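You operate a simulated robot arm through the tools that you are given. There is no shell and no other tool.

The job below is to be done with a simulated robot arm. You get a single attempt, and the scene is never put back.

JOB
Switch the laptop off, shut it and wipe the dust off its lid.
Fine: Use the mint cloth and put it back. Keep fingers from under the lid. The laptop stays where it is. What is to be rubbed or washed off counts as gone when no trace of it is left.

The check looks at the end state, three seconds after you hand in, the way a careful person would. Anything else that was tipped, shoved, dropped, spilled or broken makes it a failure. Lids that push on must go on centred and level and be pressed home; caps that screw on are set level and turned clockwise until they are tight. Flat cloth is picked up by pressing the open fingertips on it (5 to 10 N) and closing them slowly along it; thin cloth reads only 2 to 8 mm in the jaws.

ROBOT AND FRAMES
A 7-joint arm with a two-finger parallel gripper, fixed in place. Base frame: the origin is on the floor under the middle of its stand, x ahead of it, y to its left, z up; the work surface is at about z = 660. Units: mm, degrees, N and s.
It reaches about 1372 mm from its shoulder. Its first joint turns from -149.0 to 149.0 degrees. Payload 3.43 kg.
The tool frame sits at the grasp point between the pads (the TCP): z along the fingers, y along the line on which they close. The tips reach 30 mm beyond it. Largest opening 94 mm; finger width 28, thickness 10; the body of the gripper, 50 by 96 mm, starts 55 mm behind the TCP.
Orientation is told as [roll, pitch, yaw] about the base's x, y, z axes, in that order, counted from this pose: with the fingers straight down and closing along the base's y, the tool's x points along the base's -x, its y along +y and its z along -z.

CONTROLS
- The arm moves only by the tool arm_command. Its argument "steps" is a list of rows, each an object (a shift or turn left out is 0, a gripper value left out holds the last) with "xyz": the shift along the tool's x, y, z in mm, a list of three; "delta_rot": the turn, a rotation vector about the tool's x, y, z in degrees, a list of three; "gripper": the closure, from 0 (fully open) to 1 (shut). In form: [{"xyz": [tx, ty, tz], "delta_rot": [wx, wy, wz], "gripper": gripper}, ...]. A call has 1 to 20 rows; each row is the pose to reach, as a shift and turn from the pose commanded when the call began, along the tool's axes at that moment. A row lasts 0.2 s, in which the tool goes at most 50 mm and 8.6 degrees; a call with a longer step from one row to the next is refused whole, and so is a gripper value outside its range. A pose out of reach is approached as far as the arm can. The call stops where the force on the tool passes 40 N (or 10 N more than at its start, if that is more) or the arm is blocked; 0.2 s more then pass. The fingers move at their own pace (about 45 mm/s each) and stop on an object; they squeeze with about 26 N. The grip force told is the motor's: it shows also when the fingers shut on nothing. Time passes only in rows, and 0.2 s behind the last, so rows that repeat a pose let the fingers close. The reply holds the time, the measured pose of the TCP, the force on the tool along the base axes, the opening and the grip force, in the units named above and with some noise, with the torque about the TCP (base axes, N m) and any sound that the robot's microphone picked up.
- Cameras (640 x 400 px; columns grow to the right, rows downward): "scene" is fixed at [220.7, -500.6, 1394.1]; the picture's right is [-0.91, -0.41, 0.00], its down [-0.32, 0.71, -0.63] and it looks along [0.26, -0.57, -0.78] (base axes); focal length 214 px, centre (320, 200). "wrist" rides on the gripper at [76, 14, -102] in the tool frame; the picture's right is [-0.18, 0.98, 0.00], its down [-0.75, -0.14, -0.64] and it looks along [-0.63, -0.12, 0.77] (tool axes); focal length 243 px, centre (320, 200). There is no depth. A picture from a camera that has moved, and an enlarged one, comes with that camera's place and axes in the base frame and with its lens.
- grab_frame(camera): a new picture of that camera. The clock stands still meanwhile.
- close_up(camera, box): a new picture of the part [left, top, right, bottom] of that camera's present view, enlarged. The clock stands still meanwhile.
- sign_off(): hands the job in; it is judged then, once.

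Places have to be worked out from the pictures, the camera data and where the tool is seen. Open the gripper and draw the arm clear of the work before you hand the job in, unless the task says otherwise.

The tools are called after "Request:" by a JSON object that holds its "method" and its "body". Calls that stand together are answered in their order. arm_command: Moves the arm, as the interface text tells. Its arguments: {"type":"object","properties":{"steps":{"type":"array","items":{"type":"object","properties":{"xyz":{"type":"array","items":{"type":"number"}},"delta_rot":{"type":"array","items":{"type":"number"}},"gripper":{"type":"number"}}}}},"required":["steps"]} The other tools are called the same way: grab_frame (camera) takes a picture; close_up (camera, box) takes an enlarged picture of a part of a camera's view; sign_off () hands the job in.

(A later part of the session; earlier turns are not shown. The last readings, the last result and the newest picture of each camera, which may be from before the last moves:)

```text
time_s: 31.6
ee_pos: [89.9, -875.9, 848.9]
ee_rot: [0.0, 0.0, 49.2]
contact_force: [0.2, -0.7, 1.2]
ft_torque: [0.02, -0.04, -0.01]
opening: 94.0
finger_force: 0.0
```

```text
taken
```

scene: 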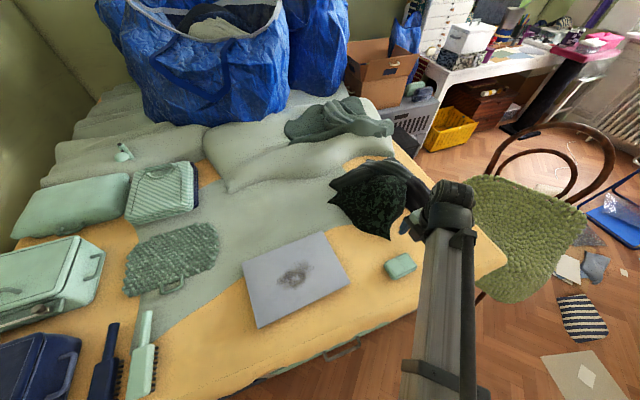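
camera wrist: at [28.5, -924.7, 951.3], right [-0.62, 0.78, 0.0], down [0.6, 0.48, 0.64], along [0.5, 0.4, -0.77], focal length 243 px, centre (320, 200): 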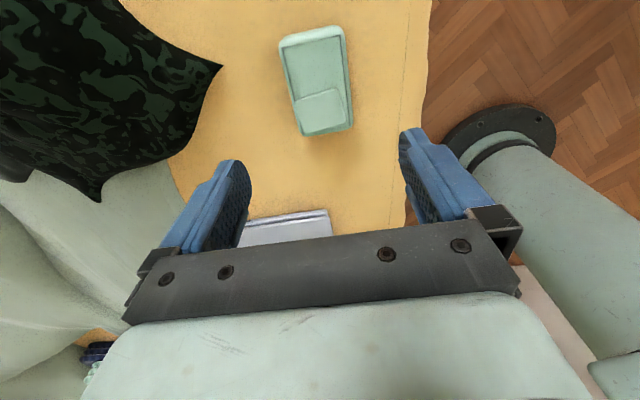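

Both the dusty lid and the cloth are in clear view now. I'll enlarge each for measurement.

Request:
{"method": "close_up", "body": {"camera": "scene", "box": [230, 220, 360, 335]}}

Request:
{"method": "close_up", "body": {"camera": "wrist", "box": [260, 10, 370, 150]}}

Request:
{"method": "close_up", "body": {"camera": "scene", "box": [370, 240, 430, 290]}}

```text
3.48 times, centred on (295, 278) of scene
camera zoom: at [220.7, -500.6, 1394.1], right [-0.91, -0.41, 0.0], down [-0.32, 0.71, -0.63], along [0.26, -0.57, -0.78], focal length 746 px, centre (407, -70)
```

zoom: 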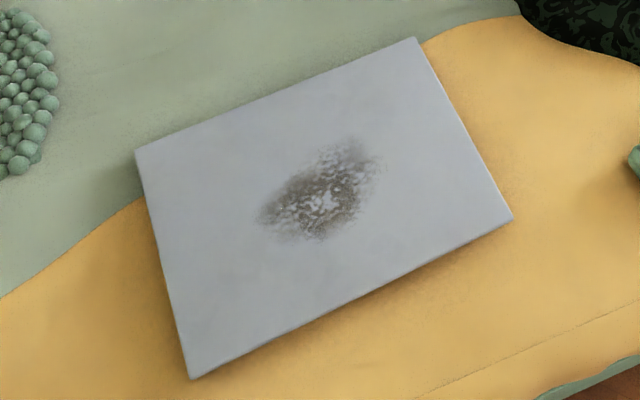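

```text
2.86 times, centred on (315, 80) of wrist
camera zoom: at [28.5, -924.7, 951.3], right [-0.62, 0.78, 0.0], down [0.6, 0.48, 0.64], along [0.5, 0.4, -0.77], focal length 693 px, centre (334, 543)
```

zoom: 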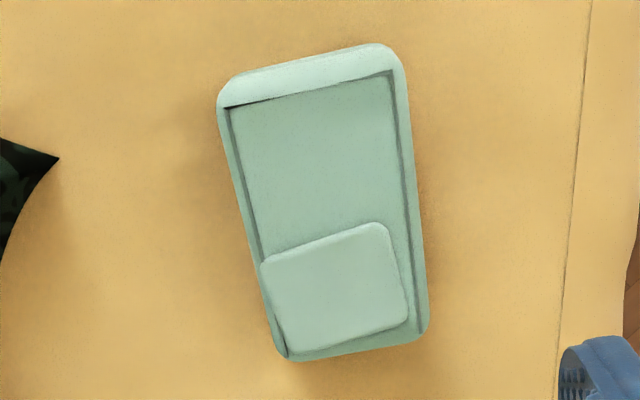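

```text
8.00 times, centred on (400, 265) of scene
camera zoom: at [220.7, -500.6, 1394.1], right [-0.91, -0.41, 0.0], down [-0.32, 0.71, -0.63], along [0.26, -0.57, -0.78], focal length 1716 px, centre (-320, -320)
```

zoom: 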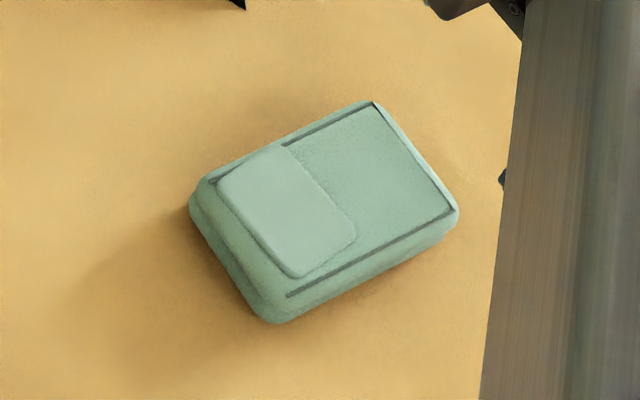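

The cloth's centre works out at (88, -878), about 100×59 mm with its top near z 676, and the fingers are already lined up with its short side. I'll descend to just above its top and check the straddle.

Request:
{"method": "arm_command", "body": {"steps": [{"xyz": [1, 0, 30], "gripper": 0}, {"xyz": [2, 0, 65], "gripper": 0}, {"xyz": [3.2, 0, 100], "gripper": 0}, {"xyz": [3.2, 0, 125], "gripper": 0}, {"xyz": [3.2, 0, 135], "gripper": 0}, {"xyz": [3.2, 0, 135], "gripper": 0}, {"xyz": [3.2, 0, 135], "gripper": 0}]}}

Request:
{"method": "grab_frame", "body": {"camera": "wrist"}}

Request:
{"method": "close_up", "body": {"camera": "scene", "box": [370, 220, 450, 300]}}

```text
time_s: 33.2
ee_pos: [86.4, -876.7, 714.2]
ee_rot: [0.0, -0.1, 49.0]
contact_force: [0.5, 0.7, -0.5]
ft_torque: [-0.03, -0.02, -0.03]
opening: 94.0
finger_force: 0.1
```

```text
taken
camera wrist: at [26.0, -926.1, 816.3], right [-0.62, 0.78, 0.0], down [0.6, 0.48, 0.64], along [0.5, 0.4, -0.77], focal length 243 px, centre (320, 200)
```

wrist: 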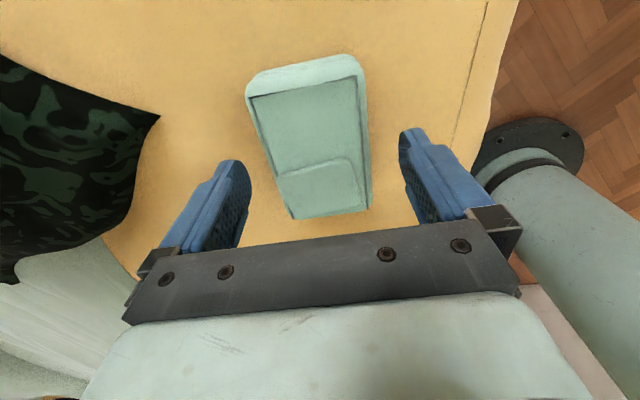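

```text
5.00 times, centred on (410, 260) of scene
camera zoom: at [220.7, -500.6, 1394.1], right [-0.91, -0.41, 0.0], down [-0.32, 0.71, -0.63], along [0.26, -0.57, -0.78], focal length 1072 px, centre (-130, -100)
```

zoom: 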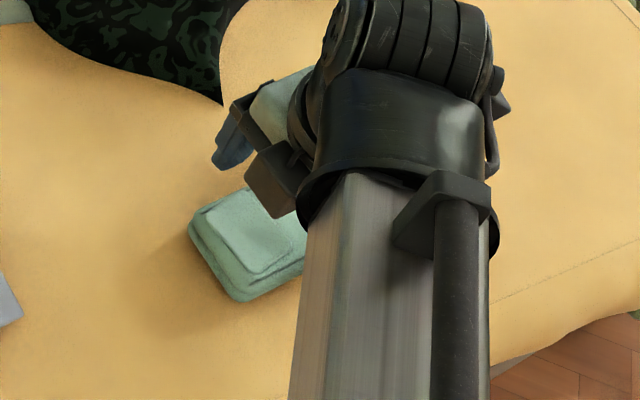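

The fingers straddle the cloth evenly. I'll lower them gently beside it to find the bed surface by touch.

Request:
{"method": "arm_command", "body": {"steps": [{"xyz": [0, -1, 6], "gripper": 0}, {"xyz": [0, -1, 12], "gripper": 0}, {"xyz": [0, -1, 16], "gripper": 0}, {"xyz": [0, -1, 18], "gripper": 0}, {"xyz": [0, -1, 18], "gripper": 0}]}}

```text
time_s: 34.4
ee_pos: [87.4, -878.6, 698.5]
ee_rot: [0.0, 0.1, 49.1]
contact_force: [-0.4, 0.3, -0.9]
ft_torque: [0.0, 0.02, 0.0]
opening: 94.0
finger_force: 0.1
```

Request:
{"method": "arm_command", "body": {"steps": [{"xyz": [0, 0, 1.5], "gripper": 0}, {"xyz": [0, 0, 3], "gripper": 0}, {"xyz": [0, 0, 4.5], "gripper": 0}, {"xyz": [0, 0, 4.5], "gripper": 0}]}}

```text
time_s: 35.4
ee_pos: [88.6, -878.1, 692.2]
ee_rot: [0.0, -0.1, 49.1]
contact_force: [-0.3, 0.5, 1.0]
ft_torque: [0.02, -0.03, -0.01]
opening: 94.2
finger_force: 0.1
```

The tips are about 2 mm above the bed at z of about 662, with hardly any contact. I'll check the view, then rise a little so some cloth stays below the tips for wiping.

Request:
{"method": "grab_frame", "body": {"camera": "wrist"}}

Request:
{"method": "close_up", "body": {"camera": "scene", "box": [370, 220, 450, 300]}}

```text
taken
camera wrist: at [27.3, -926.9, 794.8], right [-0.62, 0.78, 0.0], down [0.6, 0.48, 0.64], along [0.5, 0.4, -0.77], focal length 243 px, centre (320, 200)
```

wrist: 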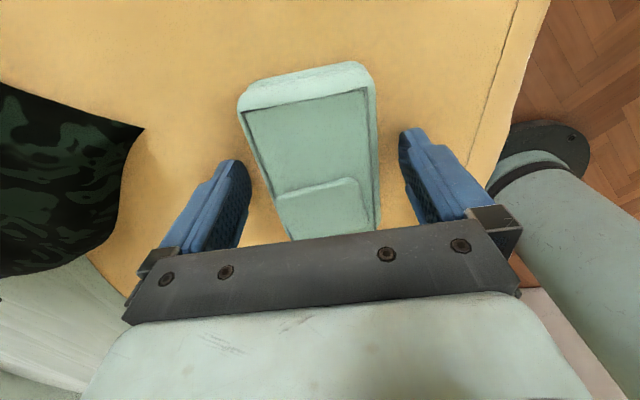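

```text
5.00 times, centred on (410, 260) of scene
camera zoom: at [220.7, -500.6, 1394.1], right [-0.91, -0.41, 0.0], down [-0.32, 0.71, -0.63], along [0.26, -0.57, -0.78], focal length 1072 px, centre (-130, -100)
```

zoom: 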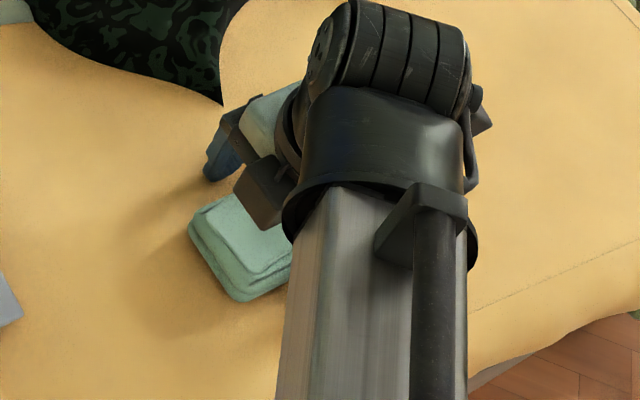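

The geometry looks good. I'll raise 5 mm and close in stages onto the cloth's short sides, watching the opening and force.

Request:
{"method": "arm_command", "body": {"steps": [{"xyz": [0, 0, -3], "gripper": 0}, {"xyz": [0, 0, -5], "gripper": 0.1}, {"xyz": [0, 0, -5], "gripper": 0.2}, {"xyz": [0, 0, -5], "gripper": 0.3}, {"xyz": [0, 0, -5], "gripper": 0.35}, {"xyz": [0, 0, -5], "gripper": 0.4}, {"xyz": [0, 0, -5], "gripper": 0.45}, {"xyz": [0, 0, -5], "gripper": 0.45}]}}

Request:
{"method": "grab_frame", "body": {"camera": "wrist"}}

```text
time_s: 37.2
ee_pos: [88.6, -877.4, 697.4]
ee_rot: [0.0, 0.0, 49.0]
contact_force: [0.2, -0.1, 0.5]
ft_torque: [-0.01, 0.03, -0.02]
opening: 61.0
finger_force: 26.4
```

```text
taken
camera wrist: at [27.3, -927.0, 799.4], right [-0.62, 0.78, 0.0], down [0.6, 0.48, 0.64], along [0.5, 0.4, -0.77], focal length 243 px, centre (320, 200)
```

wrist: 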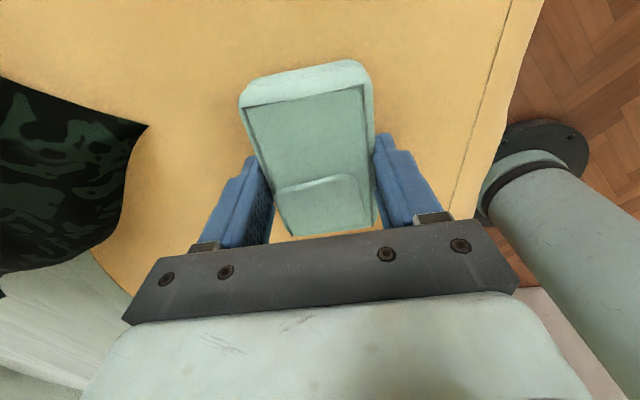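

The fingers stopped at 61.0 mm with a firm 26 N grip, so the cloth behaves like a stiff folded pad. The return pose is TCP (88.6, -877.4, 697.4) at yaw 49°. I'll lift it up.

Request:
{"method": "arm_command", "body": {"steps": [{"xyz": [0, 0, 0], "gripper": 0.6}, {"xyz": [0, 0, -10], "gripper": 0.6}, {"xyz": [0, 0, -40], "gripper": 0.6}, {"xyz": [0, 0, -80], "gripper": 0.6}, {"xyz": [0, 0, -100], "gripper": 0.6}, {"xyz": [0, 0, -100], "gripper": 0.6}]}}

Request:
{"method": "grab_frame", "body": {"camera": "wrist"}}

Request:
{"method": "close_up", "body": {"camera": "scene", "box": [370, 190, 470, 300]}}

```text
time_s: 38.6
ee_pos: [87.3, -878.9, 797.6]
ee_rot: [0.0, -0.1, 49.0]
contact_force: [0.7, -0.3, -0.6]
ft_torque: [0.01, -0.01, 0.0]
opening: 61.3
finger_force: 26.3
```

```text
taken
camera wrist: at [26.3, -927.3, 899.6], right [-0.62, 0.78, 0.0], down [0.6, 0.48, 0.64], along [0.5, 0.4, -0.77], focal length 243 px, centre (320, 200)
```

wrist: 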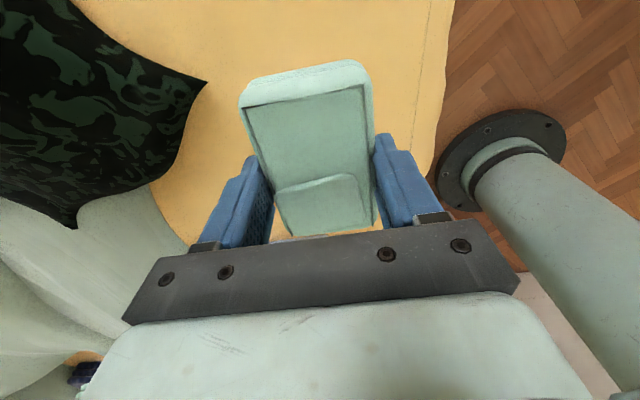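

```text
3.64 times, centred on (420, 245) of scene
camera zoom: at [220.7, -500.6, 1394.1], right [-0.91, -0.41, 0.0], down [-0.32, 0.71, -0.63], along [0.26, -0.57, -0.78], focal length 780 px, centre (-44, 36)
```

zoom: 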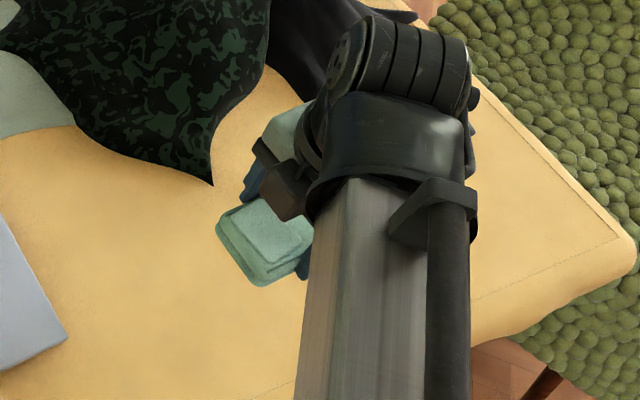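

The cloth is held securely. The lid spans about 302×211 mm, centred near (405, -700), with the dust within ±72 mm across and -50 to +38 mm in depth. I'll carry the cloth to above the start of the first wiping lane.

Request:
{"method": "arm_command", "body": {"steps": [{"xyz": [-38, -10, 0], "gripper": 0.6}, {"xyz": [-76, -20, 0], "gripper": 0.6}, {"xyz": [-115, -31, 0], "gripper": 0.6}, {"xyz": [-154, -42, 0], "gripper": 0.6}, {"xyz": [-193, -52, 0], "gripper": 0.6}, {"xyz": [-232, -63, 0], "gripper": 0.6}, {"xyz": [-268.4, -72.5, 0], "gripper": 0.6}, {"xyz": [-268.4, -72.5, 15], "gripper": 0.6}, {"xyz": [-268.4, -72.5, 35], "gripper": 0.6}, {"xyz": [-268.4, -72.5, 35], "gripper": 0.6}]}}

Request:
{"method": "grab_frame", "body": {"camera": "wrist"}}

Request:
{"method": "grab_frame", "body": {"camera": "scene"}}

```text
time_s: 40.8
ee_pos: [319.2, -721.7, 761.3]
ee_rot: [0.0, 0.0, 49.0]
contact_force: [0.0, -0.6, -1.3]
ft_torque: [0.04, -0.06, 0.01]
opening: 61.1
finger_force: 25.8
```

```text
taken
camera wrist: at [258.0, -770.8, 864.0], right [-0.62, 0.78, 0.0], down [0.6, 0.48, 0.64], along [0.5, 0.4, -0.77], focal length 243 px, centre (320, 200)
```

wrist: 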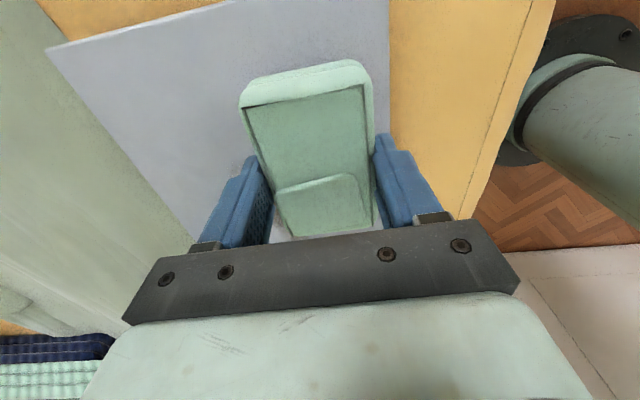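

```text
taken
```

scene: 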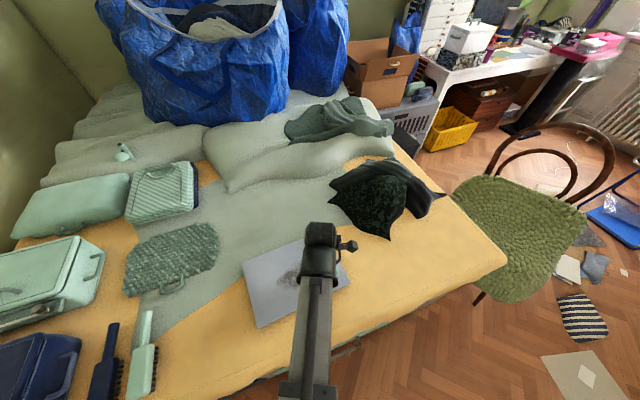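

The cloth is over the lid at the first lane start, about 40 mm above contact. I'll descend, slowing near the surface.

Request:
{"method": "arm_command", "body": {"steps": [{"xyz": [0, 0, 15], "gripper": 0.6}, {"xyz": [0, 0, 28], "gripper": 0.6}, {"xyz": [0, 0, 34], "gripper": 0.6}, {"xyz": [0, 0, 36], "gripper": 0.6}, {"xyz": [0, 0, 37.5], "gripper": 0.6}, {"xyz": [0, 0, 37.5], "gripper": 0.6}]}}

```text
time_s: 42.2
ee_pos: [319.6, -722.8, 724.5]
ee_rot: [0.0, 0.0, 49.0]
contact_force: [0.7, -0.3, -1.1]
ft_torque: [-0.03, 0.0, 0.01]
opening: 61.1
finger_force: 26.1
```

Request:
{"method": "arm_command", "body": {"steps": [{"xyz": [0, 0, 0.8], "gripper": 0.6}, {"xyz": [0, 0, 1.6], "gripper": 0.6}, {"xyz": [0, 0, 1.6], "gripper": 0.6}]}}

```text
time_s: 43.0
ee_pos: [320.0, -723.7, 722.5]
ee_rot: [0.0, 0.0, 49.0]
contact_force: [0.0, -0.4, -0.8]
ft_torque: [0.01, -0.04, 0.01]
opening: 61.0
finger_force: 25.9
```

There's no contact yet at TCP z of about 722.5; the -1 N reading is just the cloth's weight. I'll continue in small steps.

Request:
{"method": "arm_command", "body": {"steps": [{"xyz": [0, 0, 0.7], "gripper": 0.6}, {"xyz": [0, 0, 1.4], "gripper": 0.6}, {"xyz": [0, 0, 1.4], "gripper": 0.6}]}}

```text
time_s: 43.8
ee_pos: [319.0, -722.3, 722.6]
ee_rot: [0.0, 0.0, 48.9]
contact_force: [0.0, 0.5, -0.8]
ft_torque: [0.0, 0.0, 0.0]
opening: 60.9
finger_force: 25.7
```

Request:
{"method": "arm_command", "body": {"steps": [{"xyz": [0, 0, 0.7], "gripper": 0.6}, {"xyz": [0, 0, 1.4], "gripper": 0.6}, {"xyz": [0, 0, 1.4], "gripper": 0.6}]}}

```text
time_s: 44.6
ee_pos: [318.7, -723.2, 721.0]
ee_rot: [-0.1, 0.1, 48.9]
contact_force: [-0.1, -2.0, 17.8]
ft_torque: [0.02, -0.08, 0.03]
opening: 60.9
finger_force: 26.1
```

Contact is made at 17.8 N, which is more than I want for wiping. I'll back off by 0.6 mm.

Request:
{"method": "arm_command", "body": {"steps": [{"xyz": [0, 0, -0.6], "gripper": 0.6}, {"xyz": [0, 0, -0.6], "gripper": 0.6}]}}

```text
time_s: 45.2
ee_pos: [319.8, -723.4, 719.7]
ee_rot: [0.0, 0.0, 49.0]
contact_force: [-0.3, 0.3, 9.6]
ft_torque: [-0.16, -0.03, -0.01]
opening: 60.8
finger_force: 26.3
```

It now reads 9.6 N; I'll ease off another 0.2 mm and do a short test stroke along the lid's width, then check the force and that the laptop doesn't shift.

Request:
{"method": "arm_command", "body": {"steps": [{"xyz": [0, 0, -0.2], "gripper": 0.6}, {"xyz": [-8, 0, -0.2], "gripper": 0.6}, {"xyz": [-16, 0, -0.2], "gripper": 0.6}, {"xyz": [-24, 0, -0.2], "gripper": 0.6}, {"xyz": [-32, 0, -0.2], "gripper": 0.6}, {"xyz": [-40, 0, -0.2], "gripper": 0.6}]}}

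Request:
{"method": "close_up", "body": {"camera": "scene", "box": [230, 220, 360, 335]}}

```text
time_s: 46.6
ee_pos: [346.1, -692.4, 720.5]
ee_rot: [0.1, 0.1, 49.0]
contact_force: [-1.2, -0.8, 2.1]
ft_torque: [0.05, -0.02, -0.01]
opening: 60.9
finger_force: 25.9
```

```text
3.48 times, centred on (295, 278) of scene
camera zoom: at [220.7, -500.6, 1394.1], right [-0.91, -0.41, 0.0], down [-0.32, 0.71, -0.63], along [0.26, -0.57, -0.78], focal length 746 px, centre (407, -70)
```

zoom: 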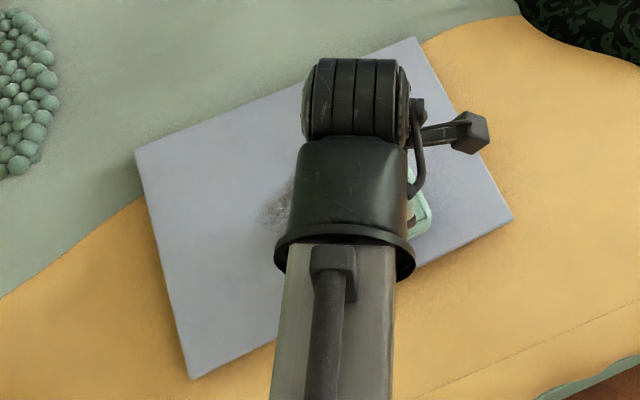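

The laptop hasn't moved and the contact is light, about 3 N net. I'll press 0.2 mm more and complete this lane, then come back along it.

Request:
{"method": "arm_command", "body": {"steps": [{"xyz": [0, 0, 0.2], "gripper": 0.6}, {"xyz": [-12, 0, 0.25], "gripper": 0.6}, {"xyz": [-24, 0, 0.25], "gripper": 0.6}, {"xyz": [-36, 0, 0.25], "gripper": 0.6}, {"xyz": [-48, 0, 0.25], "gripper": 0.6}, {"xyz": [-60, 0, 0.25], "gripper": 0.6}, {"xyz": [-72, 0, 0.25], "gripper": 0.6}, {"xyz": [-84, 0, 0.25], "gripper": 0.6}, {"xyz": [-96, 0, 0.25], "gripper": 0.6}, {"xyz": [-108, 0, 0.25], "gripper": 0.6}, {"xyz": [-115, 0, 0.25], "gripper": 0.6}]}}

Request:
{"method": "close_up", "body": {"camera": "scene", "box": [230, 220, 360, 335]}}

```text
time_s: 49.0
ee_pos: [421.3, -606.9, 721.5]
ee_rot: [-0.1, 0.0, 49.1]
contact_force: [-4.8, -4.5, 14.5]
ft_torque: [0.0, 0.0, 0.03]
opening: 60.8
finger_force: 25.4
```

```text
3.48 times, centred on (295, 278) of scene
camera zoom: at [220.7, -500.6, 1394.1], right [-0.91, -0.41, 0.0], down [-0.32, 0.71, -0.63], along [0.26, -0.57, -0.78], focal length 746 px, centre (407, -70)
```

zoom: 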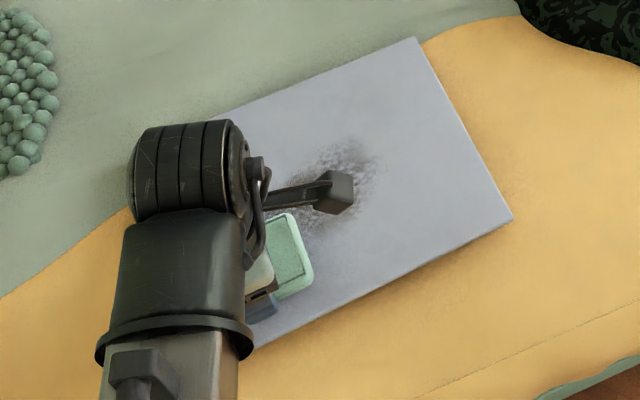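

The first lane is done and the laptop is still in place. Force rises toward this end because the lid slopes slightly, so I'll compensate for that. Next I'll shift 35 mm toward the hinge and sweep back.

Request:
{"method": "arm_command", "body": {"steps": [{"xyz": [0, 0, -0.4], "gripper": 0.6}, {"xyz": [0, -12, -0.4], "gripper": 0.6}, {"xyz": [0, -24, -0.4], "gripper": 0.6}, {"xyz": [0, -35, -0.4], "gripper": 0.6}, {"xyz": [12, -35, -0.35], "gripper": 0.6}, {"xyz": [24, -35, -0.3], "gripper": 0.6}, {"xyz": [36, -35, -0.25], "gripper": 0.6}, {"xyz": [48, -35, -0.2], "gripper": 0.6}]}}

```text
time_s: 50.8
ee_pos: [417.0, -666.2, 721.0]
ee_rot: [0.0, 0.0, 49.0]
contact_force: [0.6, 0.4, -0.5]
ft_torque: [-0.01, 0.01, -0.04]
opening: 61.0
finger_force: 25.9
```

Contact was lost on that lane. I'll press back down in small steps to find the surface here.

Request:
{"method": "arm_command", "body": {"steps": [{"xyz": [0, 0, 0.3], "gripper": 0.6}, {"xyz": [0, 0, 0.5], "gripper": 0.6}, {"xyz": [0, 0, 0.5], "gripper": 0.6}]}}

```text
time_s: 51.6
ee_pos: [416.2, -667.1, 721.6]
ee_rot: [0.1, 0.0, 49.0]
contact_force: [0.0, 1.3, 3.1]
ft_torque: [0.02, -0.06, -0.03]
opening: 61.0
finger_force: 26.7
```

That gives about 4 N net here. I'll add 0.15 mm and sweep toward the far side to redo the part that was missed.

Request:
{"method": "arm_command", "body": {"steps": [{"xyz": [0, 0, 0.15], "gripper": 0.6}, {"xyz": [-11, 0, 0.1], "gripper": 0.6}, {"xyz": [-22, 0, 0.05], "gripper": 0.6}, {"xyz": [-33, 0, 0], "gripper": 0.6}, {"xyz": [-43, 0, -0.05], "gripper": 0.6}]}}

```text
time_s: 52.8
ee_pos: [442.4, -634.3, 720.6]
ee_rot: [-0.1, 0.1, 49.0]
contact_force: [-5.1, -7.2, 20.3]
ft_torque: [-0.14, 0.14, 0.0]
opening: 61.1
finger_force: 26.2
```

Force rose to 20 N at this end, so I'll ease off 0.5 mm, sweep back along this lane in a shorter segment and check the laptop position.

Request:
{"method": "arm_command", "body": {"steps": [{"xyz": [0, 0, -0.5], "gripper": 0.6}, {"xyz": [11, 0, -0.45], "gripper": 0.6}, {"xyz": [22, 0, -0.4], "gripper": 0.6}, {"xyz": [33, 0, -0.3], "gripper": 0.6}, {"xyz": [43, 0, -0.2], "gripper": 0.6}]}}

Request:
{"method": "close_up", "body": {"camera": "scene", "box": [230, 220, 360, 335]}}

```text
time_s: 54.0
ee_pos: [416.3, -664.3, 720.5]
ee_rot: [0.0, 0.0, 49.0]
contact_force: [4.5, 4.6, 14.1]
ft_torque: [0.44, -0.44, 0.0]
opening: 60.7
finger_force: 26.2
```

```text
3.48 times, centred on (295, 278) of scene
camera zoom: at [220.7, -500.6, 1394.1], right [-0.91, -0.41, 0.0], down [-0.32, 0.71, -0.63], along [0.26, -0.57, -0.78], focal length 746 px, centre (407, -70)
```

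zoom: 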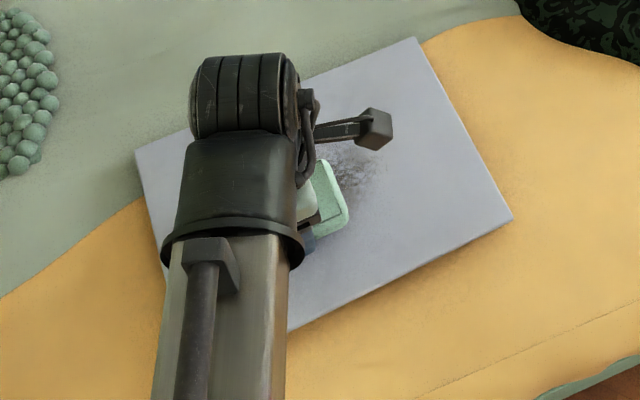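

The laptop is still in place and forces are moderate. I'll continue this lane back across toward the right end, slightly lighter.

Request:
{"method": "arm_command", "body": {"steps": [{"xyz": [10, 0, -0.2], "gripper": 0.6}, {"xyz": [20, 0, -0.25], "gripper": 0.6}, {"xyz": [30, 0, -0.25], "gripper": 0.6}, {"xyz": [40, 0, -0.25], "gripper": 0.6}, {"xyz": [50, 0, -0.25], "gripper": 0.6}, {"xyz": [60, 0, -0.25], "gripper": 0.6}]}}

```text
time_s: 55.4
ee_pos: [376.6, -710.4, 721.1]
ee_rot: [0.0, 0.1, 49.0]
contact_force: [0.3, -0.9, -0.3]
ft_torque: [-0.01, -0.02, 0.0]
opening: 60.9
finger_force: 26.1
```

No contact at this point, so the surface here is slightly lower. I'll press down 0.5 mm and re-check.

Request:
{"method": "arm_command", "body": {"steps": [{"xyz": [0, 0, 0.25], "gripper": 0.6}, {"xyz": [0, 0, 0.5], "gripper": 0.6}, {"xyz": [0, 0, 0.5], "gripper": 0.6}]}}

```text
time_s: 56.2
ee_pos: [376.1, -711.1, 721.3]
ee_rot: [0.1, 0.0, 49.0]
contact_force: [1.1, 0.5, 1.6]
ft_torque: [-0.06, 0.03, -0.02]
opening: 61.0
finger_force: 26.0
```

About 2.5 N net. I'll add 0.25 mm, sweep to the right end of the lane and back to here.

Request:
{"method": "arm_command", "body": {"steps": [{"xyz": [0, 0, 0.25], "gripper": 0.6}, {"xyz": [12, 0, 0.25], "gripper": 0.6}, {"xyz": [24, 0, 0.25], "gripper": 0.6}, {"xyz": [36, 0, 0.25], "gripper": 0.6}, {"xyz": [47, 0, 0.25], "gripper": 0.6}]}}

```text
time_s: 57.4
ee_pos: [345.2, -745.7, 721.1]
ee_rot: [0.1, 0.0, 49.0]
contact_force: [-0.1, -0.7, -1.2]
ft_torque: [0.06, 0.01, -0.01]
opening: 60.8
finger_force: 25.6
```

Contact was lost again further to the right, so the lid's effective slope runs this way. I'll press down until contact returns.

Request:
{"method": "arm_command", "body": {"steps": [{"xyz": [0, 0, 0.3], "gripper": 0.6}, {"xyz": [0, 0, 0.6], "gripper": 0.6}, {"xyz": [0, 0, 0.6], "gripper": 0.6}]}}

```text
time_s: 58.2
ee_pos: [345.6, -746.5, 721.3]
ee_rot: [-0.2, 0.0, 49.0]
contact_force: [0.1, 0.1, 18.2]
ft_torque: [0.07, 0.0, 0.02]
opening: 60.9
finger_force: 25.9
```

It reads 19 N here; I now have a fair picture of the slope. I'll ease off 0.3 mm and sweep the whole lane to the left while following that slope.

Request:
{"method": "arm_command", "body": {"steps": [{"xyz": [0, 0, -0.35], "gripper": 0.6}, {"xyz": [-12, 0, -0.42], "gripper": 0.6}, {"xyz": [-24, 0, -0.5], "gripper": 0.6}, {"xyz": [-36, 0, -0.58], "gripper": 0.6}, {"xyz": [-47, 0, -0.65], "gripper": 0.6}, {"xyz": [-60, 0, -0.68], "gripper": 0.6}, {"xyz": [-72, 0, -0.7], "gripper": 0.6}]}}

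Request:
{"method": "close_up", "body": {"camera": "scene", "box": [230, 220, 360, 335]}}

```text
time_s: 59.8
ee_pos: [392.2, -691.3, 720.5]
ee_rot: [0.0, -0.1, 49.0]
contact_force: [-4.1, -4.8, 14.4]
ft_torque: [-0.12, 0.11, 0.04]
opening: 60.9
finger_force: 25.6
```

```text
3.48 times, centred on (295, 278) of scene
camera zoom: at [220.7, -500.6, 1394.1], right [-0.91, -0.41, 0.0], down [-0.32, 0.71, -0.63], along [0.26, -0.57, -0.78], focal length 746 px, centre (407, -70)
```

zoom: 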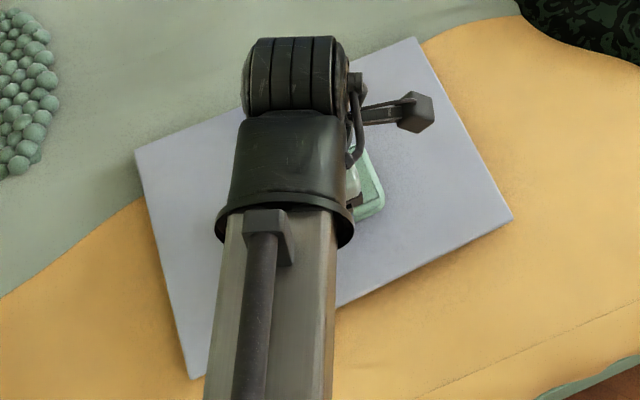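

The patch right of the cloth already looks clean and the laptop is unmoved. I'll continue this lane to the left end, easing off along the way.

Request:
{"method": "arm_command", "body": {"steps": [{"xyz": [-12, 0, -0.15], "gripper": 0.6}, {"xyz": [-24, 0, -0.25], "gripper": 0.6}, {"xyz": [-36, 0, -0.32], "gripper": 0.6}, {"xyz": [-48, 0, -0.4], "gripper": 0.6}, {"xyz": [-60, 0, -0.48], "gripper": 0.6}, {"xyz": [-70, 0, -0.52], "gripper": 0.6}, {"xyz": [-78, 0, -0.55], "gripper": 0.6}]}}

```text
time_s: 61.4
ee_pos: [444.5, -632.5, 721.0]
ee_rot: [-0.1, -0.1, 48.9]
contact_force: [0.4, -0.1, -1.1]
ft_torque: [-0.02, 0.02, 0.0]
opening: 60.9
finger_force: 26.2
```

I've lost contact again at the left end. I'll shift to the third lane, 38 mm closer to the hinge, and find contact there.

Request:
{"method": "arm_command", "body": {"steps": [{"xyz": [0, -12, -1], "gripper": 0.6}, {"xyz": [0, -25, -1], "gripper": 0.6}, {"xyz": [0, -38, -1], "gripper": 0.6}, {"xyz": [0, -38, -0.3], "gripper": 0.6}, {"xyz": [0, -38, 0.3], "gripper": 0.6}, {"xyz": [0, -38, 0.3], "gripper": 0.6}]}}

Request:
{"method": "close_up", "body": {"camera": "scene", "box": [230, 220, 360, 335]}}

```text
time_s: 62.8
ee_pos: [473.2, -658.3, 721.6]
ee_rot: [0.0, 0.0, 49.1]
contact_force: [-0.3, -0.1, -1.0]
ft_torque: [0.02, -0.01, 0.0]
opening: 60.5
finger_force: 26.1
```

```text
3.48 times, centred on (295, 278) of scene
camera zoom: at [220.7, -500.6, 1394.1], right [-0.91, -0.41, 0.0], down [-0.32, 0.71, -0.63], along [0.26, -0.57, -0.78], focal length 746 px, centre (407, -70)
```

zoom: 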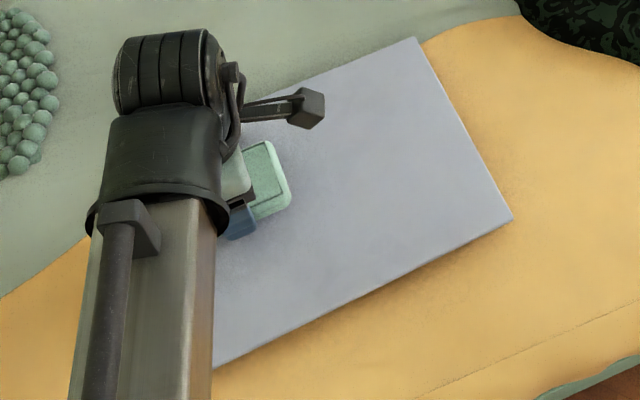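

Most of the patch looks gone. I'll zoom in tightly on the former dust area to check for faint remnants.

Request:
{"method": "close_up", "body": {"camera": "scene", "box": [275, 230, 345, 290]}}

Request:
{"method": "grab_frame", "body": {"camera": "wrist"}}

```text
6.67 times, centred on (310, 260) of scene
camera zoom: at [220.7, -500.6, 1394.1], right [-0.91, -0.41, 0.0], down [-0.32, 0.71, -0.63], along [0.26, -0.57, -0.78], focal length 1430 px, centre (387, -200)
```

zoom: 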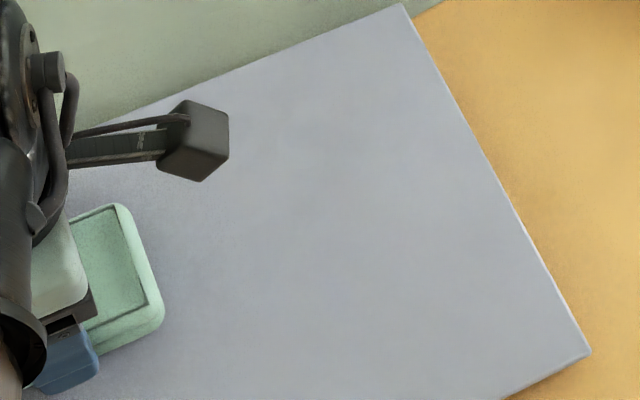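

```text
taken
camera wrist: at [412.6, -706.9, 823.4], right [-0.62, 0.78, 0.0], down [0.6, 0.48, 0.64], along [0.5, 0.4, -0.77], focal length 243 px, centre (320, 200)
```

wrist: 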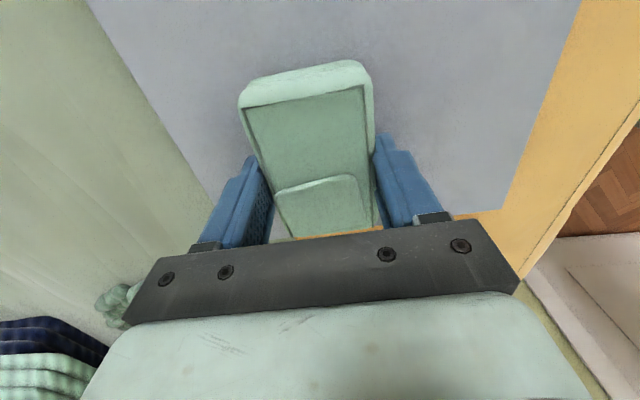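

The visible area looks clean, but I'll still do this hinge-side lane to be thorough. I'll find contact first.

Request:
{"method": "arm_command", "body": {"steps": [{"xyz": [0, 0, 0.3], "gripper": 0.6}, {"xyz": [0, 0, 0.6], "gripper": 0.6}, {"xyz": [0, 0, 0.6], "gripper": 0.6}]}}

```text
time_s: 63.6
ee_pos: [472.6, -658.0, 720.1]
ee_rot: [-0.1, 0.0, 49.0]
contact_force: [2.4, -1.1, 5.6]
ft_torque: [0.03, -0.08, -0.07]
opening: 61.2
finger_force: 25.9
```

About 6.5 N net. I'll sweep right along this lane, lowering slightly to follow the slope.

Request:
{"method": "arm_command", "body": {"steps": [{"xyz": [12, 0, 0.04], "gripper": 0.6}, {"xyz": [24, 0, 0.08], "gripper": 0.6}, {"xyz": [36, 0, 0.12], "gripper": 0.6}, {"xyz": [48, 0, 0.16], "gripper": 0.6}, {"xyz": [60, 0, 0.2], "gripper": 0.6}, {"xyz": [72, 0, 0.25], "gripper": 0.6}]}}

```text
time_s: 65.0
ee_pos: [424.9, -711.7, 720.5]
ee_rot: [0.0, 0.0, 49.1]
contact_force: [5.6, 6.5, 18.7]
ft_torque: [0.14, -0.18, -0.03]
opening: 61.1
finger_force: 26.0
```

The force is 18.7 N with the drag as expected, so I'll ease off a bit and carry on to the right end.

Request:
{"method": "arm_command", "body": {"steps": [{"xyz": [2, 0, -0.25], "gripper": 0.6}, {"xyz": [14, 0, -0.22], "gripper": 0.6}, {"xyz": [26, 0, -0.18], "gripper": 0.6}, {"xyz": [38, 0, -0.14], "gripper": 0.6}, {"xyz": [50, 0, -0.1], "gripper": 0.6}, {"xyz": [62, 0, -0.06], "gripper": 0.6}, {"xyz": [74, 0, -0.02], "gripper": 0.6}]}}

Request:
{"method": "close_up", "body": {"camera": "scene", "box": [230, 220, 360, 335]}}

```text
time_s: 66.6
ee_pos: [376.5, -766.6, 719.9]
ee_rot: [0.0, 0.1, 49.0]
contact_force: [3.0, 3.1, 8.7]
ft_torque: [-0.03, 0.0, -0.04]
opening: 61.2
finger_force: 26.1
```

```text
3.48 times, centred on (295, 278) of scene
camera zoom: at [220.7, -500.6, 1394.1], right [-0.91, -0.41, 0.0], down [-0.32, 0.71, -0.63], along [0.26, -0.57, -0.78], focal length 746 px, centre (407, -70)
```

zoom: 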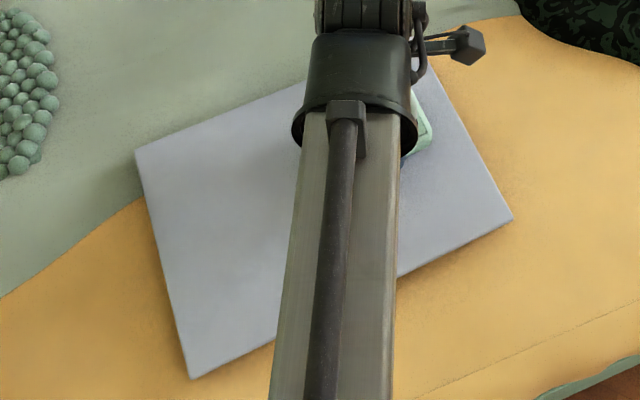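

Everything visible is clean and the laptop hasn't moved. I'll do one more overlapping pass through the middle, moving left, to pick up any last traces.

Request:
{"method": "arm_command", "body": {"steps": [{"xyz": [0, 9, -0.1], "gripper": 0.6}, {"xyz": [0, 18, -0.2], "gripper": 0.6}, {"xyz": [0, 26, -0.25], "gripper": 0.6}, {"xyz": [-12, 26, -0.3], "gripper": 0.6}, {"xyz": [-24, 26, -0.35], "gripper": 0.6}, {"xyz": [-36, 26, -0.4], "gripper": 0.6}, {"xyz": [-48, 26, -0.45], "gripper": 0.6}]}}

```text
time_s: 68.2
ee_pos: [388.0, -715.1, 720.2]
ee_rot: [0.0, 0.0, 49.1]
contact_force: [-1.4, -0.7, 4.2]
ft_torque: [-0.03, 0.02, 0.03]
opening: 60.7
finger_force: 25.8
```

About 5 N net with the cloth in the middle, so I'll carry on to the left at this pressure.

Request:
{"method": "arm_command", "body": {"steps": [{"xyz": [-12, 0, 0], "gripper": 0.6}, {"xyz": [-24, 0, 0], "gripper": 0.6}, {"xyz": [-36, 0, -0.03], "gripper": 0.6}, {"xyz": [-48, 0, -0.06], "gripper": 0.6}, {"xyz": [-60, 0, -0.1], "gripper": 0.6}, {"xyz": [-72, 0, -0.14], "gripper": 0.6}, {"xyz": [-84, 0, -0.18], "gripper": 0.6}]}}

```text
time_s: 69.8
ee_pos: [444.3, -650.8, 720.5]
ee_rot: [0.0, 0.0, 49.0]
contact_force: [0.0, 0.6, -0.7]
ft_torque: [0.01, 0.02, 0.03]
opening: 61.0
finger_force: 26.5
```

Contact faded at the very end, but the whole area has now been covered. I'll lift and carry the cloth back to its hover point above its original place, then inspect the whole lid.

Request:
{"method": "arm_command", "body": {"steps": [{"xyz": [0, 0, -10], "gripper": 0.6}, {"xyz": [0, 0, -45], "gripper": 0.6}, {"xyz": [15, 5, -76.75], "gripper": 0.6}, {"xyz": [55, 16, -76.75], "gripper": 0.6}, {"xyz": [97, 29, -76.75], "gripper": 0.6}, {"xyz": [139, 41, -76.75], "gripper": 0.6}, {"xyz": [181, 53, -76.75], "gripper": 0.6}, {"xyz": [223, 66, -76.75], "gripper": 0.6}, {"xyz": [265, 78, -76.75], "gripper": 0.6}, {"xyz": [307, 91, -76.75], "gripper": 0.6}, {"xyz": [345, 102, -76.75], "gripper": 0.6}, {"xyz": [380, 112.5, -76.75], "gripper": 0.6}, {"xyz": [404.4, 119.5, -76.75], "gripper": 0.6}, {"xyz": [404.4, 119.5, -76.75], "gripper": 0.6}, {"xyz": [404.4, 119.5, -76.75], "gripper": 0.6}]}}

Request:
{"method": "close_up", "body": {"camera": "scene", "box": [230, 220, 360, 335]}}

Request:
{"method": "close_up", "body": {"camera": "scene", "box": [265, 240, 325, 290]}}

Request:
{"method": "grab_frame", "body": {"camera": "wrist"}}

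```text
time_s: 73.0
ee_pos: [88.6, -877.5, 797.8]
ee_rot: [0.0, 0.0, 48.9]
contact_force: [0.0, 0.5, -1.3]
ft_torque: [-0.02, 0.0, 0.05]
opening: 61.0
finger_force: 26.0
```

```text
3.48 times, centred on (295, 278) of scene
camera zoom: at [220.7, -500.6, 1394.1], right [-0.91, -0.41, 0.0], down [-0.32, 0.71, -0.63], along [0.26, -0.57, -0.78], focal length 746 px, centre (407, -70)
```

zoom: 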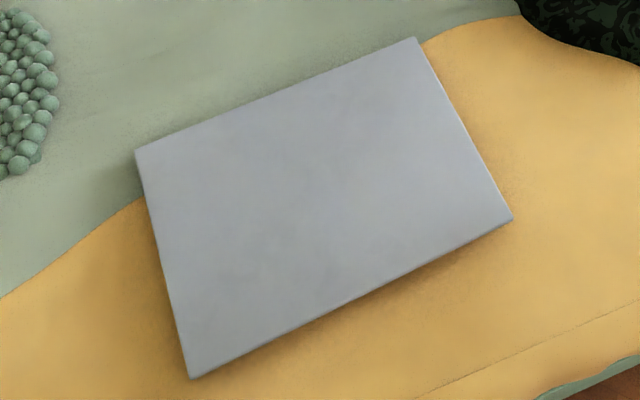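

```text
8.00 times, centred on (295, 265) of scene
camera zoom: at [220.7, -500.6, 1394.1], right [-0.91, -0.41, 0.0], down [-0.32, 0.71, -0.63], along [0.26, -0.57, -0.78], focal length 1716 px, centre (520, -320)
```

zoom: 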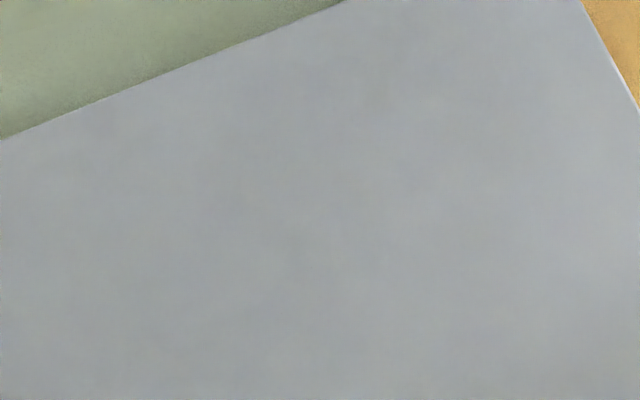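

```text
taken
camera wrist: at [26.6, -926.7, 899.4], right [-0.62, 0.78, 0.0], down [0.6, 0.48, 0.64], along [0.5, 0.4, -0.77], focal length 243 px, centre (320, 200)
```

wrist: 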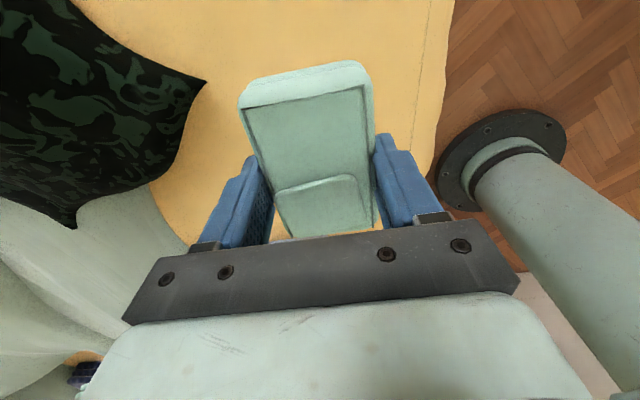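

The lid looks clean. I'll zoom further on the former patch and compare it with an area that was never dusty, to be sure no faint residue remains.

Request:
{"method": "close_up", "body": {"camera": "scene", "box": [278, 252, 310, 278]}}

Request:
{"method": "close_up", "body": {"camera": "scene", "box": [305, 240, 337, 266]}}

Request:
{"method": "close_up", "body": {"camera": "scene", "box": [256, 270, 288, 296]}}

```text
15.38 times, centred on (294, 265) of scene
camera zoom: at [220.7, -500.6, 1394.1], right [-0.91, -0.41, 0.0], down [-0.32, 0.71, -0.63], along [0.26, -0.57, -0.78], focal length 3300 px, centre (720, -800)
```

zoom: 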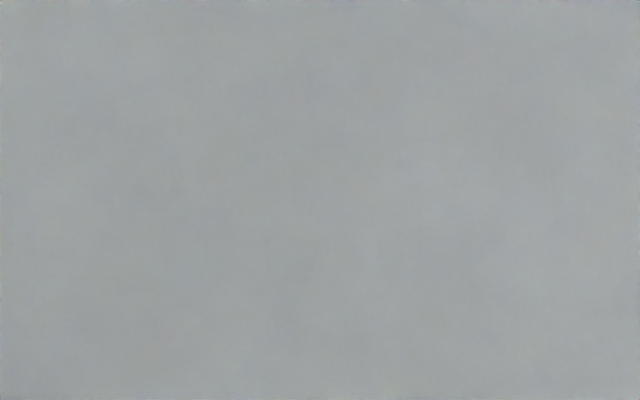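

```text
15.38 times, centred on (321, 253) of scene
camera zoom: at [220.7, -500.6, 1394.1], right [-0.91, -0.41, 0.0], down [-0.32, 0.71, -0.63], along [0.26, -0.57, -0.78], focal length 3300 px, centre (305, -615)
```

zoom: 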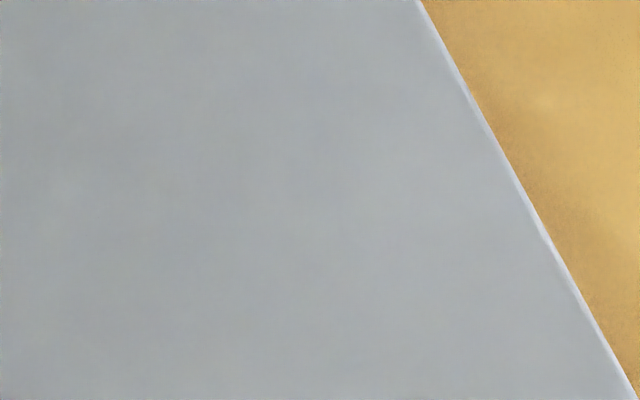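

```text
15.38 times, centred on (272, 283) of scene
camera zoom: at [220.7, -500.6, 1394.1], right [-0.91, -0.41, 0.0], down [-0.32, 0.71, -0.63], along [0.26, -0.57, -0.78], focal length 3300 px, centre (1058, -1077)
```

zoom: 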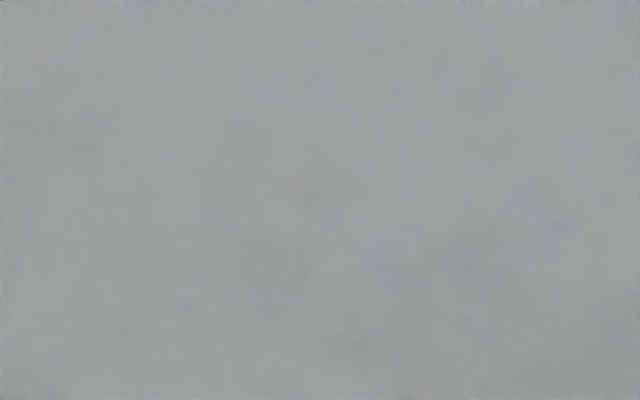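

At 15× the former patch shows the same faint mottling as the areas that were never dusty, so the lid is clean; its corners also match where they were before the wipe. Now I'll lower the cloth onto its original spot, slowing at the end.

Request:
{"method": "arm_command", "body": {"steps": [{"xyz": [0, 0, 30], "gripper": 0.6}, {"xyz": [0, 0, 60], "gripper": 0.6}, {"xyz": [0, 0, 85], "gripper": 0.6}, {"xyz": [0, 0, 94], "gripper": 0.6}, {"xyz": [0, 0, 98], "gripper": 0.6}, {"xyz": [0, 0, 98], "gripper": 0.6}]}}

```text
time_s: 74.4
ee_pos: [88.2, -877.9, 700.0]
ee_rot: [0.0, 0.1, 49.0]
contact_force: [-0.3, -1.0, -1.2]
ft_torque: [-0.07, 0.0, -0.02]
opening: 61.0
finger_force: 25.8
```

Request:
{"method": "arm_command", "body": {"steps": [{"xyz": [0, 0, 0.7], "gripper": 0.6}, {"xyz": [0, 0, 1.4], "gripper": 0.6}, {"xyz": [0, 0, 2], "gripper": 0.6}, {"xyz": [0, 0, 2], "gripper": 0.6}]}}

```text
time_s: 75.4
ee_pos: [88.6, -878.4, 697.4]
ee_rot: [0.0, 0.0, 49.1]
contact_force: [0.3, -1.1, -1.0]
ft_torque: [-0.02, 0.0, 0.03]
opening: 61.2
finger_force: 26.8
```

The cloth's weight is still on the gripper, so I'll lower a touch more until the bed takes it.

Request:
{"method": "arm_command", "body": {"steps": [{"xyz": [0, 0, 0.4], "gripper": 0.6}, {"xyz": [0, 0, 0.8], "gripper": 0.6}, {"xyz": [0, 0, 0.8], "gripper": 0.6}]}}

```text
time_s: 76.2
ee_pos: [88.5, -878.6, 697.2]
ee_rot: [0.1, -0.1, 49.0]
contact_force: [-0.4, -0.5, -0.4]
ft_torque: [-0.02, -0.02, -0.01]
opening: 60.8
finger_force: 25.6
```

Request:
{"method": "arm_command", "body": {"steps": [{"xyz": [0, 0, 0.4], "gripper": 0.6}, {"xyz": [0, 0, 0.7], "gripper": 0.6}, {"xyz": [0, 0, 0.7], "gripper": 0.6}]}}

```text
time_s: 77.0
ee_pos: [88.1, -878.8, 695.8]
ee_rot: [-0.1, -0.1, 49.0]
contact_force: [-0.9, -2.6, 2.4]
ft_torque: [0.01, 0.03, -0.01]
opening: 61.3
finger_force: 25.9
```

The bed now carries the cloth (+2.4 N). I'll open the fingers fully, keeping still so both pads release cleanly, then rise straight up.

Request:
{"method": "arm_command", "body": {"steps": [{"xyz": [0, 0, 0], "gripper": 0.33}, {"xyz": [0, 0, 0], "gripper": 0.25}, {"xyz": [0, 0, 0], "gripper": 0.1}, {"xyz": [0, 0, 0], "gripper": 0}, {"xyz": [0, 0, 0], "gripper": 0}, {"xyz": [0, 0, 0], "gripper": 0}]}}

Request:
{"method": "grab_frame", "body": {"camera": "wrist"}}

```text
time_s: 78.4
ee_pos: [88.5, -876.5, 697.4]
ee_rot: [0.0, -0.1, 49.0]
contact_force: [0.1, 0.8, 0.1]
ft_torque: [0.0, 0.01, 0.02]
opening: 93.8
finger_force: 0.1
```

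```text
taken
camera wrist: at [27.4, -926.3, 798.1], right [-0.62, 0.78, 0.0], down [0.6, 0.48, 0.64], along [0.5, 0.4, -0.77], focal length 243 px, centre (320, 200)
```

wrist: 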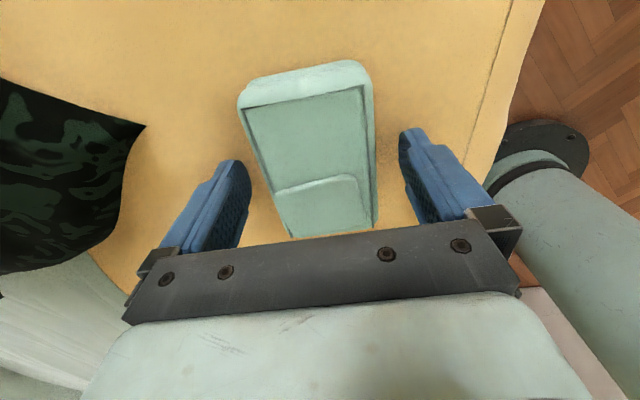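

The cloth is released and rests flat with clear gaps on both sides. I'll rise straight up and then draw the arm away.

Request:
{"method": "arm_command", "body": {"steps": [{"xyz": [0, 0, -10], "gripper": 0}, {"xyz": [0, 0, -45], "gripper": 0}, {"xyz": [0, 0, -90], "gripper": 0}, {"xyz": [0, 0, -135], "gripper": 0}, {"xyz": [0, 0, -180], "gripper": 0}, {"xyz": [0, 0, -225], "gripper": 0}, {"xyz": [0, 0, -270], "gripper": 0}, {"xyz": [0, 0, -270], "gripper": 0}]}}

Request:
{"method": "grab_frame", "body": {"camera": "scene"}}

Request:
{"method": "close_up", "body": {"camera": "scene", "box": [370, 240, 430, 290]}}

Request:
{"method": "close_up", "body": {"camera": "scene", "box": [230, 220, 360, 335]}}

Request:
{"method": "grab_frame", "body": {"camera": "wrist"}}

```text
time_s: 80.2
ee_pos: [87.7, -875.9, 967.2]
ee_rot: [0.0, 0.0, 49.1]
contact_force: [-0.1, 0.1, 0.7]
ft_torque: [0.01, 0.01, 0.01]
opening: 93.8
finger_force: 0.0
```

```text
taken
```

scene: 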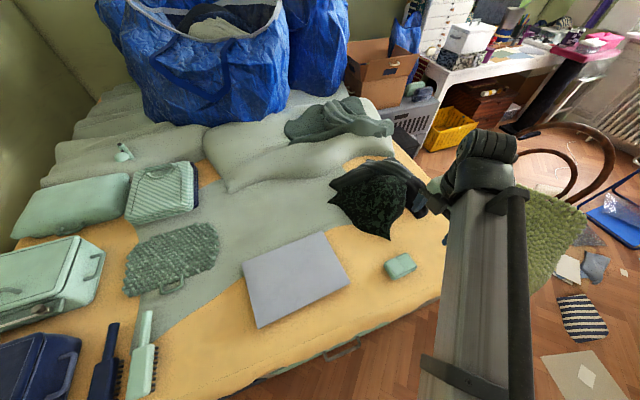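

```text
8.00 times, centred on (400, 265) of scene
camera zoom: at [220.7, -500.6, 1394.1], right [-0.91, -0.41, 0.0], down [-0.32, 0.71, -0.63], along [0.26, -0.57, -0.78], focal length 1716 px, centre (-320, -320)
```

zoom: 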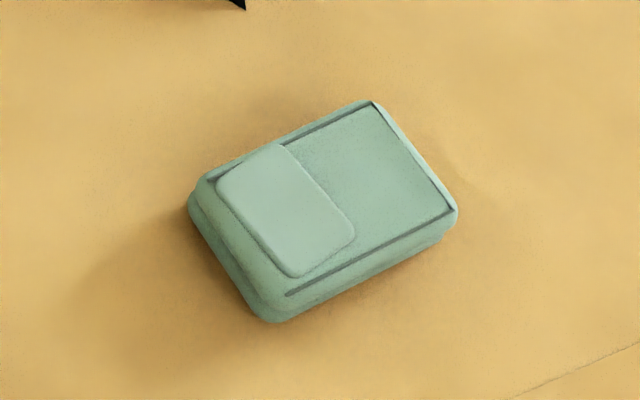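

```text
3.48 times, centred on (295, 278) of scene
camera zoom: at [220.7, -500.6, 1394.1], right [-0.91, -0.41, 0.0], down [-0.32, 0.71, -0.63], along [0.26, -0.57, -0.78], focal length 746 px, centre (407, -70)
```

zoom: 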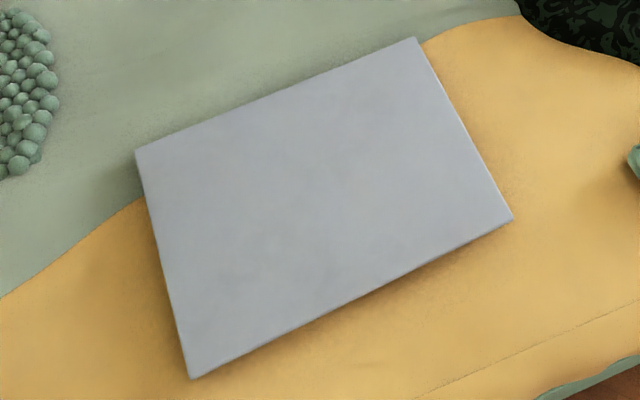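

```text
taken
camera wrist: at [27.8, -924.7, 1069.4], right [-0.62, 0.78, 0.0], down [0.6, 0.48, 0.64], along [0.5, 0.4, -0.77], focal length 243 px, centre (320, 200)
```

wrist: 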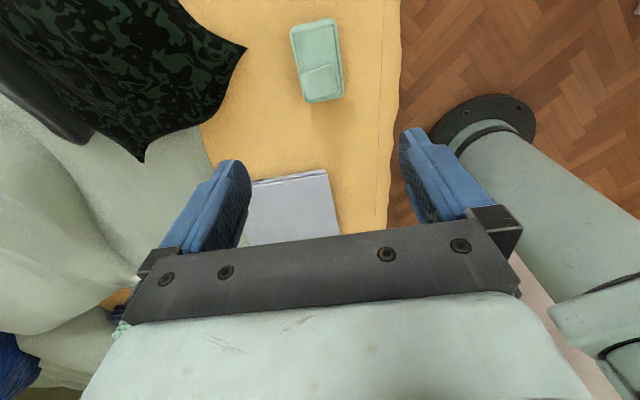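

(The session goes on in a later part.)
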